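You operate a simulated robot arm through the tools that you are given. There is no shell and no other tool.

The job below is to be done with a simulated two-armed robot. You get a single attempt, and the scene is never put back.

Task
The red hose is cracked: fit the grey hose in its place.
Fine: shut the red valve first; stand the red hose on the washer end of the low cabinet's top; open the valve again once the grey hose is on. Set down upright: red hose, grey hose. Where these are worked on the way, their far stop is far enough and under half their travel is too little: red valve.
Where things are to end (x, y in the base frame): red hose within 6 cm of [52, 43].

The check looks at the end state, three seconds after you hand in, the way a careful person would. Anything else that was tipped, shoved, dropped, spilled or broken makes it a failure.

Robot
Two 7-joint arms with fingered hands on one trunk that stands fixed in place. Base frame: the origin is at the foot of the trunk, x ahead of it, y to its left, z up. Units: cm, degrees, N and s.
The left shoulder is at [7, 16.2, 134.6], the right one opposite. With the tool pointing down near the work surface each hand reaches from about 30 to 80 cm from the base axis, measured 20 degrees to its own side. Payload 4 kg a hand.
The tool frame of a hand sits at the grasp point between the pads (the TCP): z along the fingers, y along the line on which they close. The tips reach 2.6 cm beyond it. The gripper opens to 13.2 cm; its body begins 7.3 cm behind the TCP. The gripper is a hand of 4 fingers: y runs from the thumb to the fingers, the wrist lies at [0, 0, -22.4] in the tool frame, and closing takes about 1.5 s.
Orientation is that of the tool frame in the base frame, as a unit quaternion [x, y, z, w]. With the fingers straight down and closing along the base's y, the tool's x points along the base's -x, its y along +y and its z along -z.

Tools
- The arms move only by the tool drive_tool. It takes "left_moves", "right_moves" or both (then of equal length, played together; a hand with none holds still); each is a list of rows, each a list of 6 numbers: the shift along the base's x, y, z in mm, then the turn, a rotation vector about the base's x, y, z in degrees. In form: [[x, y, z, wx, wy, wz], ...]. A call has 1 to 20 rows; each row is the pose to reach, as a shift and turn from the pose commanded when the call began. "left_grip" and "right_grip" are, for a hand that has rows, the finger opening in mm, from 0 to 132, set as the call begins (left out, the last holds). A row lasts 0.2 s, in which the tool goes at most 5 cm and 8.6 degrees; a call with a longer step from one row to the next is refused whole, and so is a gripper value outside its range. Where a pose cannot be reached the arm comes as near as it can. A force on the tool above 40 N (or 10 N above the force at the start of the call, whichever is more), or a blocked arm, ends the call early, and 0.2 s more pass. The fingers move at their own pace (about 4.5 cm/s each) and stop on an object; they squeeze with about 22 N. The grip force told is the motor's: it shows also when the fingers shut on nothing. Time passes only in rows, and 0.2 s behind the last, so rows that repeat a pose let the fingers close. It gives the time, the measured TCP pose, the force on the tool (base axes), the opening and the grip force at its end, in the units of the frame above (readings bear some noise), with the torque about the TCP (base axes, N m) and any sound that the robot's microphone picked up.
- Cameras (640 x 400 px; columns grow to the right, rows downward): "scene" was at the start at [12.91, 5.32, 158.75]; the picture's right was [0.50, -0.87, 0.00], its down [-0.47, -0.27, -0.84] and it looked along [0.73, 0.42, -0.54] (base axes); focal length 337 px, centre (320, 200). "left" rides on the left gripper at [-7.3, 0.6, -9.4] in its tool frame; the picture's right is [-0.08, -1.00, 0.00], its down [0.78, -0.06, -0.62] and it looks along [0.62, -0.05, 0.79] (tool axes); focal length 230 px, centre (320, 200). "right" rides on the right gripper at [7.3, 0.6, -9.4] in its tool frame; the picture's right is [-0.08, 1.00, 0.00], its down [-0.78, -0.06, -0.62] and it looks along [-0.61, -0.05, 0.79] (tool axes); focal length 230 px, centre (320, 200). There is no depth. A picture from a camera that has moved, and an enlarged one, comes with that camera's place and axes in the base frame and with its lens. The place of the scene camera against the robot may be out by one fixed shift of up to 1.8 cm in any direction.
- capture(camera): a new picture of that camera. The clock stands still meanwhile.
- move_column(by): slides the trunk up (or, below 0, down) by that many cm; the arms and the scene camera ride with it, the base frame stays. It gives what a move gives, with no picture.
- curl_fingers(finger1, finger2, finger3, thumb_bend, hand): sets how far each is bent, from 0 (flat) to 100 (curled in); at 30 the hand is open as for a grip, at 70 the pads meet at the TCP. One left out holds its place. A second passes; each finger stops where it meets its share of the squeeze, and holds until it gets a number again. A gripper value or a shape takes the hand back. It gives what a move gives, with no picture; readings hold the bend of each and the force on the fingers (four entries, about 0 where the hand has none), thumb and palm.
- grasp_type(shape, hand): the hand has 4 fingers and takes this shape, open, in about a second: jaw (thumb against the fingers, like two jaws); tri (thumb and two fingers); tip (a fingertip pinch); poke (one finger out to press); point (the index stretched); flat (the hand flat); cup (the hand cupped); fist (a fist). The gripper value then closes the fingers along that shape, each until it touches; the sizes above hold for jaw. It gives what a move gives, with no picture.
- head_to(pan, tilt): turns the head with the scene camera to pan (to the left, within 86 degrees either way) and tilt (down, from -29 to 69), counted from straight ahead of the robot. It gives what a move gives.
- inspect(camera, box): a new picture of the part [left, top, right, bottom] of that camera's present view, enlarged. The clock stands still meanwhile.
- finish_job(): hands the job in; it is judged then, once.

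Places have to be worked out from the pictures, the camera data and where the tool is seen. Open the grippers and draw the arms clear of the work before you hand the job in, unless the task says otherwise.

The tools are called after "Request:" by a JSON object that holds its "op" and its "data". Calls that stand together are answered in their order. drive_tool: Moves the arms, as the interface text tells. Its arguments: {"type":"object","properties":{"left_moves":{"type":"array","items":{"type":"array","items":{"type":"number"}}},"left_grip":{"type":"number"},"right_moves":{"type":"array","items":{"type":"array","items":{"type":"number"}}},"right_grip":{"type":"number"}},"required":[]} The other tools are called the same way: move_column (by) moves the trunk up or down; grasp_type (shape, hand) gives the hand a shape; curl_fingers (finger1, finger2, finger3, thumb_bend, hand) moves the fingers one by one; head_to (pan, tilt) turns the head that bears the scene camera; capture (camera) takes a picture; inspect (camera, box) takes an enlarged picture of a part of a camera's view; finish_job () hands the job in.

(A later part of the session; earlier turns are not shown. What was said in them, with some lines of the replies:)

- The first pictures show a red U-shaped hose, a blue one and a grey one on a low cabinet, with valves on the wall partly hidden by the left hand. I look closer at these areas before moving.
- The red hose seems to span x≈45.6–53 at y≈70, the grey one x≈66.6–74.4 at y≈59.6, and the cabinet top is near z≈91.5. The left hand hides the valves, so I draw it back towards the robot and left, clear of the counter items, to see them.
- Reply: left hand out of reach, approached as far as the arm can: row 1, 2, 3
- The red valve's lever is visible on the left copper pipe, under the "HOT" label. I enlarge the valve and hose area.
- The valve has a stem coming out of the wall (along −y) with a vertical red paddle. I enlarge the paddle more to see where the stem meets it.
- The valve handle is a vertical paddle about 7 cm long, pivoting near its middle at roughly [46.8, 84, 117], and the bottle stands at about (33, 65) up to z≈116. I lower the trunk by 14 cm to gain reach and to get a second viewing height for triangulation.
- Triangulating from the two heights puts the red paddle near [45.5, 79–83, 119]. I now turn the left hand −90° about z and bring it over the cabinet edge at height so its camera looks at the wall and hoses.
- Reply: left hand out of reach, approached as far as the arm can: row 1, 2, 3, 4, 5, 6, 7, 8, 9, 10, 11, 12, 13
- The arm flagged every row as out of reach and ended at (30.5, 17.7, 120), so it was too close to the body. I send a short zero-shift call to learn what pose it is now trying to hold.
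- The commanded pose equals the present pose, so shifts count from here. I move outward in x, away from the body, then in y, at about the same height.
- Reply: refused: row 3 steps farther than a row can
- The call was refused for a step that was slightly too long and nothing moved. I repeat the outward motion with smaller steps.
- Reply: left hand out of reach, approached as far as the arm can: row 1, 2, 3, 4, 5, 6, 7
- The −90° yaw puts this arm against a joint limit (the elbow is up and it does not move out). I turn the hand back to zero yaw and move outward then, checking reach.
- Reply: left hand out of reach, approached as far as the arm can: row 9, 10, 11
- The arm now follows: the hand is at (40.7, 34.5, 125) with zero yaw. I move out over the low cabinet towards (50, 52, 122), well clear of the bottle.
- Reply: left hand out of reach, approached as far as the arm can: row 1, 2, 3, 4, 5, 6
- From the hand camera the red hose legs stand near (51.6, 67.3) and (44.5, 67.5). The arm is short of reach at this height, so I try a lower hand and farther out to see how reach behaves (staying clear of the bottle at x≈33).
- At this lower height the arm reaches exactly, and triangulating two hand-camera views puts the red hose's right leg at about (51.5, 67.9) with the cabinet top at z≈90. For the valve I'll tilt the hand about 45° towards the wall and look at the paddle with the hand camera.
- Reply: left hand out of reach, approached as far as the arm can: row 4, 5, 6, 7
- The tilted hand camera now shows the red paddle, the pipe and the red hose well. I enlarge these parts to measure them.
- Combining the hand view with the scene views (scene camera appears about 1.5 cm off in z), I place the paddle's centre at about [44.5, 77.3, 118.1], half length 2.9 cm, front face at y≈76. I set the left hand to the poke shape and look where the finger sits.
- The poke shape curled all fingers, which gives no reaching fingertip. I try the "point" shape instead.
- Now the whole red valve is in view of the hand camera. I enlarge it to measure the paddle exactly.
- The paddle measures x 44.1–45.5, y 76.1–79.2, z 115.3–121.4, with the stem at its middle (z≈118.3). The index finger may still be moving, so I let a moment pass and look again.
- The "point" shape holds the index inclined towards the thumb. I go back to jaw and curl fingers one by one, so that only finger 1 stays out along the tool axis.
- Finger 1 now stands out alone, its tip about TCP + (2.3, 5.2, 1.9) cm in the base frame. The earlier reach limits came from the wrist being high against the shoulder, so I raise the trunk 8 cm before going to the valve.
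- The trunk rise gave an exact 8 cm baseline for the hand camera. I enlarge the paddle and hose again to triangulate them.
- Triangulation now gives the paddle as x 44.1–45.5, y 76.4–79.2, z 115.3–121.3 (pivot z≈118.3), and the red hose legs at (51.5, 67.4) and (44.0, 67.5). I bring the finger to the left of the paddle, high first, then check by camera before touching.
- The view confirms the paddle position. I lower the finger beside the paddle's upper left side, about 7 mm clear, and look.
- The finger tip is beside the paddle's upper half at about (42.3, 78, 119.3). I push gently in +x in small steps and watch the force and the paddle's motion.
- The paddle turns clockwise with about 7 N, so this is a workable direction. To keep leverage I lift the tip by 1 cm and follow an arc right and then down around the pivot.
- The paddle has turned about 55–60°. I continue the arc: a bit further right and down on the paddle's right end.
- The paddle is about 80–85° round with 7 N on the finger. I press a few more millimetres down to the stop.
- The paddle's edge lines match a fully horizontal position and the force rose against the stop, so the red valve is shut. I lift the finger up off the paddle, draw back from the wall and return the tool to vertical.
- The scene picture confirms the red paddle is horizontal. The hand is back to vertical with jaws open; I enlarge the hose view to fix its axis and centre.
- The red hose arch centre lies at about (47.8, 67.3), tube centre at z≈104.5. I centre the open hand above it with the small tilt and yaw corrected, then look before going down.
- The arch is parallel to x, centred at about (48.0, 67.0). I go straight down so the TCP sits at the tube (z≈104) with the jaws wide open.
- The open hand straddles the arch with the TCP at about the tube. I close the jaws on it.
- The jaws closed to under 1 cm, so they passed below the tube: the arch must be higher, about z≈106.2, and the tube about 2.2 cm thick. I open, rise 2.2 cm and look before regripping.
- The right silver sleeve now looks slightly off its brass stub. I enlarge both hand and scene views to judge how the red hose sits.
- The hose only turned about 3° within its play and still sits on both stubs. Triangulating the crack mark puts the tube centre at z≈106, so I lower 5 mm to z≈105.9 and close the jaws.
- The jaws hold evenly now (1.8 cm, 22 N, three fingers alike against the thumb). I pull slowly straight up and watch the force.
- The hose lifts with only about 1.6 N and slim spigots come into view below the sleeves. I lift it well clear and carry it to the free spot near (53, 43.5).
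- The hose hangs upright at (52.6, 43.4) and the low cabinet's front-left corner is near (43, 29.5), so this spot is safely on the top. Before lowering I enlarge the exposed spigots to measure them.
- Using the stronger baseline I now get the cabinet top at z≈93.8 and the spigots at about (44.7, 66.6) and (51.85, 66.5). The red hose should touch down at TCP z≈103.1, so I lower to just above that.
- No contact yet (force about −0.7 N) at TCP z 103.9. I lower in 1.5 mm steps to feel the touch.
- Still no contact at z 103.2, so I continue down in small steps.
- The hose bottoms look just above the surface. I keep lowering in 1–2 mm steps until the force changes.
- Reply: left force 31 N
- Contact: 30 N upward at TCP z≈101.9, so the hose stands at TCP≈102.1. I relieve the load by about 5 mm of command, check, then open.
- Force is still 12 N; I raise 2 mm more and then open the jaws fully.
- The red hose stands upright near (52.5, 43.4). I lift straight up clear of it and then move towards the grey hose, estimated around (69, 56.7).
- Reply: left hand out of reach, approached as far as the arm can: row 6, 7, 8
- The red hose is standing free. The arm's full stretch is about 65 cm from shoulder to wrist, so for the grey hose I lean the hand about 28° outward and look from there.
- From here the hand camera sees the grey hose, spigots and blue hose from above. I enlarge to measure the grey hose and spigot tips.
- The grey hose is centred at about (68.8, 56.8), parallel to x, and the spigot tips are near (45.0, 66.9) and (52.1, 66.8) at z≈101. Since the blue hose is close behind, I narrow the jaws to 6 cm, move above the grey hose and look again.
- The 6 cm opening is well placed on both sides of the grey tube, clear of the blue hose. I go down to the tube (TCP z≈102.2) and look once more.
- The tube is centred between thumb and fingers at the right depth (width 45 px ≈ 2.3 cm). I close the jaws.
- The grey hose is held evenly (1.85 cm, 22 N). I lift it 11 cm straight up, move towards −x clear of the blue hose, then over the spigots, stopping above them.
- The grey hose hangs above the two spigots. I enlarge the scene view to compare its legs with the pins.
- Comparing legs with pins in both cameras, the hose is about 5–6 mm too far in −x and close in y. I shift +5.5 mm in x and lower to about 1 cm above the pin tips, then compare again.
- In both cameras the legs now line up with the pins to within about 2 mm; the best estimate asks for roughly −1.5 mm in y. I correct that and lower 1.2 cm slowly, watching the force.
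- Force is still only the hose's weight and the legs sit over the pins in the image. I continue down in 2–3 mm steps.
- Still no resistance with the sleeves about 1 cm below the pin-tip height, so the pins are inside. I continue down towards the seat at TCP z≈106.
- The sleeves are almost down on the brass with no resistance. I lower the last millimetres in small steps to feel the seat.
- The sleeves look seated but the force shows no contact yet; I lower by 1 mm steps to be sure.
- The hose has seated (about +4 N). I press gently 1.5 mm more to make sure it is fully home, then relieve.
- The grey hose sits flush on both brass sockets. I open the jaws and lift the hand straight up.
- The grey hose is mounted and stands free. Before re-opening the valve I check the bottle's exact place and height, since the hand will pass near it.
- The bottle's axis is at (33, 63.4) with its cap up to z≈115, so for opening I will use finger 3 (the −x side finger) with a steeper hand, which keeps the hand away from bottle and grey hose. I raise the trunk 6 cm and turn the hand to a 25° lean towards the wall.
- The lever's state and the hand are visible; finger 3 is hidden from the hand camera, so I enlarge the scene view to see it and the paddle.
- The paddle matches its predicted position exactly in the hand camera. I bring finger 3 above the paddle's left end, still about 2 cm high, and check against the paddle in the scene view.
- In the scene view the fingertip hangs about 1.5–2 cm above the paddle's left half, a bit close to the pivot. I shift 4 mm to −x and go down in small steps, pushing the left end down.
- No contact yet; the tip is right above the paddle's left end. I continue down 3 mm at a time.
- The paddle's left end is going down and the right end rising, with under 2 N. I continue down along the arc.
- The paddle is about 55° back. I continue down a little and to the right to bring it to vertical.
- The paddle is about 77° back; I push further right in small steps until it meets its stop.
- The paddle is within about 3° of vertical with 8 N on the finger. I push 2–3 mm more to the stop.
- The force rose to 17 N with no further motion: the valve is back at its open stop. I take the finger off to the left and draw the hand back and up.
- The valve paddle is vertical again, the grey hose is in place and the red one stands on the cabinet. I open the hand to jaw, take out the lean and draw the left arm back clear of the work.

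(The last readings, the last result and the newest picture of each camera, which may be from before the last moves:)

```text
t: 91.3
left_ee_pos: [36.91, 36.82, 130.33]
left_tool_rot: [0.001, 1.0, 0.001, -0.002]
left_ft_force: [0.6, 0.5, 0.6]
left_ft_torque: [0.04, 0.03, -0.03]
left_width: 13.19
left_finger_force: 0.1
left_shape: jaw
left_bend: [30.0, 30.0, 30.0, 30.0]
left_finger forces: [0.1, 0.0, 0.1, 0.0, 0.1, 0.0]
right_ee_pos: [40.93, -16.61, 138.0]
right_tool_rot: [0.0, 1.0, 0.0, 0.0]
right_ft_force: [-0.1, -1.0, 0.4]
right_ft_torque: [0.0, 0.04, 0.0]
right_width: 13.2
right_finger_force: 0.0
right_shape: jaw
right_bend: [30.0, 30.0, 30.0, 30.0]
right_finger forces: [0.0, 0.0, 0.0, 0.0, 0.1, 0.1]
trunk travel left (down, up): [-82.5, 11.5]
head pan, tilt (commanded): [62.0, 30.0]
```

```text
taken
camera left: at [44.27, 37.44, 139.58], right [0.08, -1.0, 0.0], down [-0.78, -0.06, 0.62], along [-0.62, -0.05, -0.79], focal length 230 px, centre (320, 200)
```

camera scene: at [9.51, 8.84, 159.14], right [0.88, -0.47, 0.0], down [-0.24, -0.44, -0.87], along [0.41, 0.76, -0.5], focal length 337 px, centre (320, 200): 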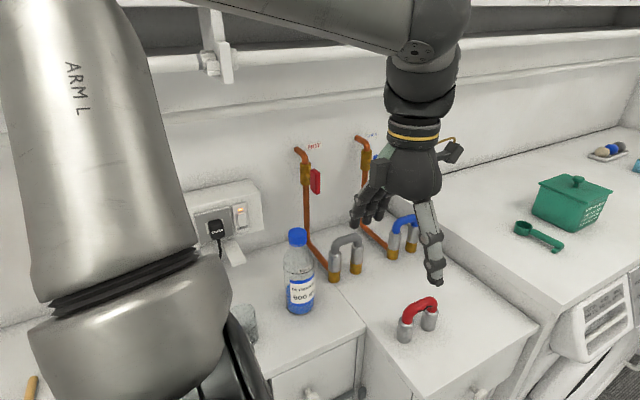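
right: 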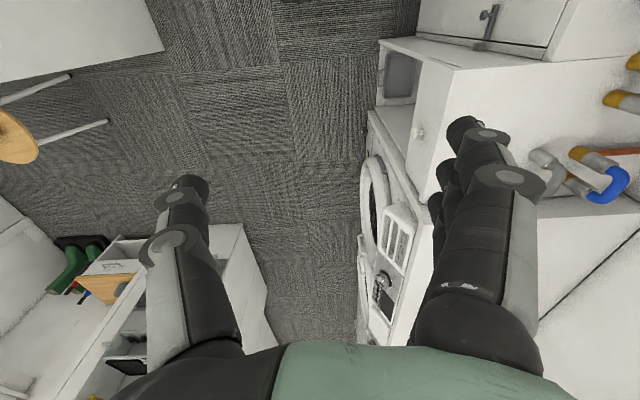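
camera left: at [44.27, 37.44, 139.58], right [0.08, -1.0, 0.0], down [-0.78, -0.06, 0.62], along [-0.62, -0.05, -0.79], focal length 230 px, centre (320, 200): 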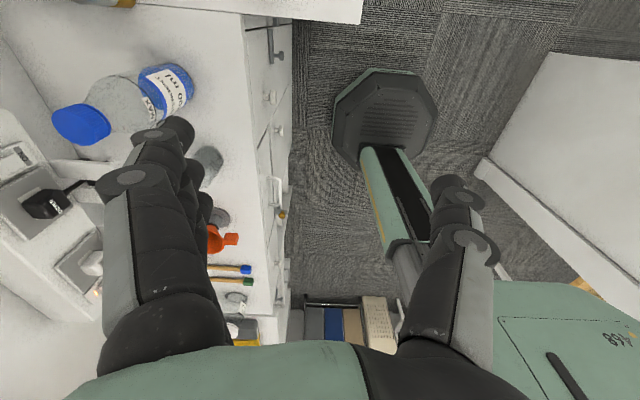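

Both hoses and the valve look right from here. I enlarge the details for a last check before handing in.

Request:
{"op": "inspect", "data": {"camera": "scene", "box": [280, 130, 400, 290]}}

Request:
{"op": "inspect", "data": {"camera": "scene", "box": [360, 260, 500, 380]}}

```text
2.50 times, centred on (340, 210) of scene
camera zoom: at [9.51, 8.84, 159.14], right [0.88, -0.47, 0.0], down [-0.24, -0.44, -0.87], along [0.41, 0.76, -0.5], focal length 842 px, centre (270, 175)
```

zoom: 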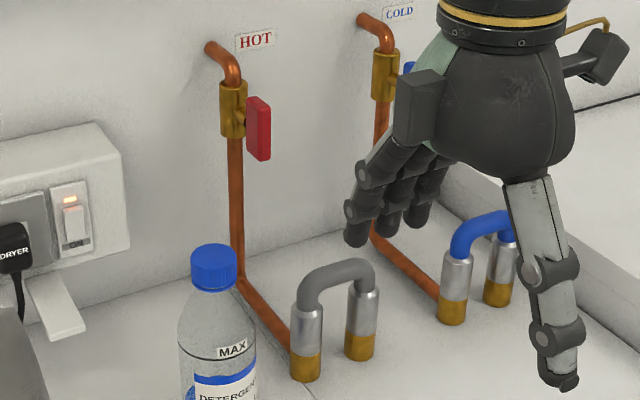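

```text
3.33 times, centred on (430, 320) of scene
camera zoom: at [9.51, 8.84, 159.14], right [0.88, -0.47, 0.0], down [-0.24, -0.44, -0.87], along [0.41, 0.76, -0.5], focal length 1122 px, centre (-47, -200)
```

zoom: 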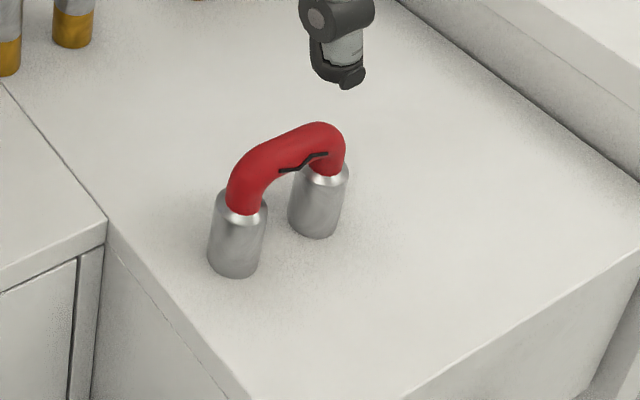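

All is as wanted: valve open, grey hose seated, red hose upright near (52.6, 43.4), bottle and blue hose untouched. I draw the left hand a bit further back and up before handing in.

Request:
{"op": "drive_tool", "data": {"left_moves": [[-15, -5, 20, 0, 0, 0], [-30, -5, 40, 0, 0, 0], [-50, 0, 60, 0, 0, 0], [-50, 0, 60, 0, 0, 0]]}}

Request:
{"op": "capture", "data": {"camera": "scene"}}

```text
t: 92.3
left_ee_pos: [31.96, 36.83, 136.33]
left_tool_rot: [0.0, 1.0, 0.001, 0.0]
left_ft_force: [0.2, -0.4, 0.1]
left_ft_torque: [0.0, 0.0, 0.0]
left_width: 13.2
left_finger_force: 0.0
left_shape: jaw
left_bend: [30.0, 30.0, 30.0, 30.0]
left_finger forces: [0.0, 0.0, 0.1, 0.0, 0.1, 0.0]
right_ee_pos: [40.89, -16.73, 138.07]
right_tool_rot: [0.0, 1.0, 0.0, 0.0]
right_ft_force: [0.1, 0.5, 0.2]
right_ft_torque: [0.0, -0.01, 0.0]
right_width: 13.18
right_finger_force: 0.3
right_shape: jaw
right_bend: [30.0, 30.0, 30.0, 30.0]
right_finger forces: [0.0, 0.1, 0.1, 0.1, 0.0, 0.0]
trunk travel left (down, up): [-82.5, 11.5]
head pan, tilt (commanded): [62.0, 30.0]
```

```text
taken
camera scene: at [9.42, 8.81, 159.15], right [0.88, -0.47, 0.0], down [-0.23, -0.44, -0.87], along [0.41, 0.76, -0.5], focal length 337 px, centre (320, 200)
```

scene: 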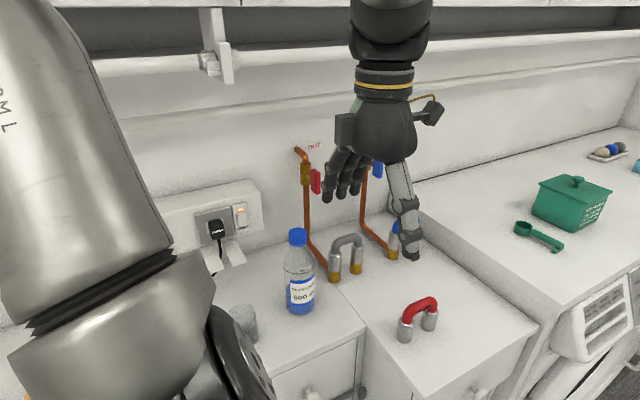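

The arms are clear with the grippers open, and the scene shows every part in its final place. I hand the job in.

Request:
{"op": "finish_job", "data": {}}

```text
The job is handed in.
```

The grey hose is fitted in place of the cracked red one, and the job is handed in. I have not seen the check's result.

- **Red valve:** I shut it to its horizontal stop before touching the hoses. Once the grey hose was on, I turned it back until it stopped at vertical.
- **Red hose:** It stands upright on the low cabinet's top, at about (52.6, 43.4) by the arm's readings. That is roughly 1 cm from the target of [52, 43].
- **Grey hose:** It sits flush and upright on both brass sockets. I pressed it down with about 12 N to be sure it was fully home.
- **Grip slip:** On my first try at the red hose I closed the hand too low. That turned the hose about 3° while it was still on its sockets. I opened the hand, gripped higher and lifted it off cleanly.
- **Everything else:** The last pictures show the bottle, the blue hose and the items on the washer counter as they were. I felt no contact with any of them.

Both hands are open and drawn clear of the work.
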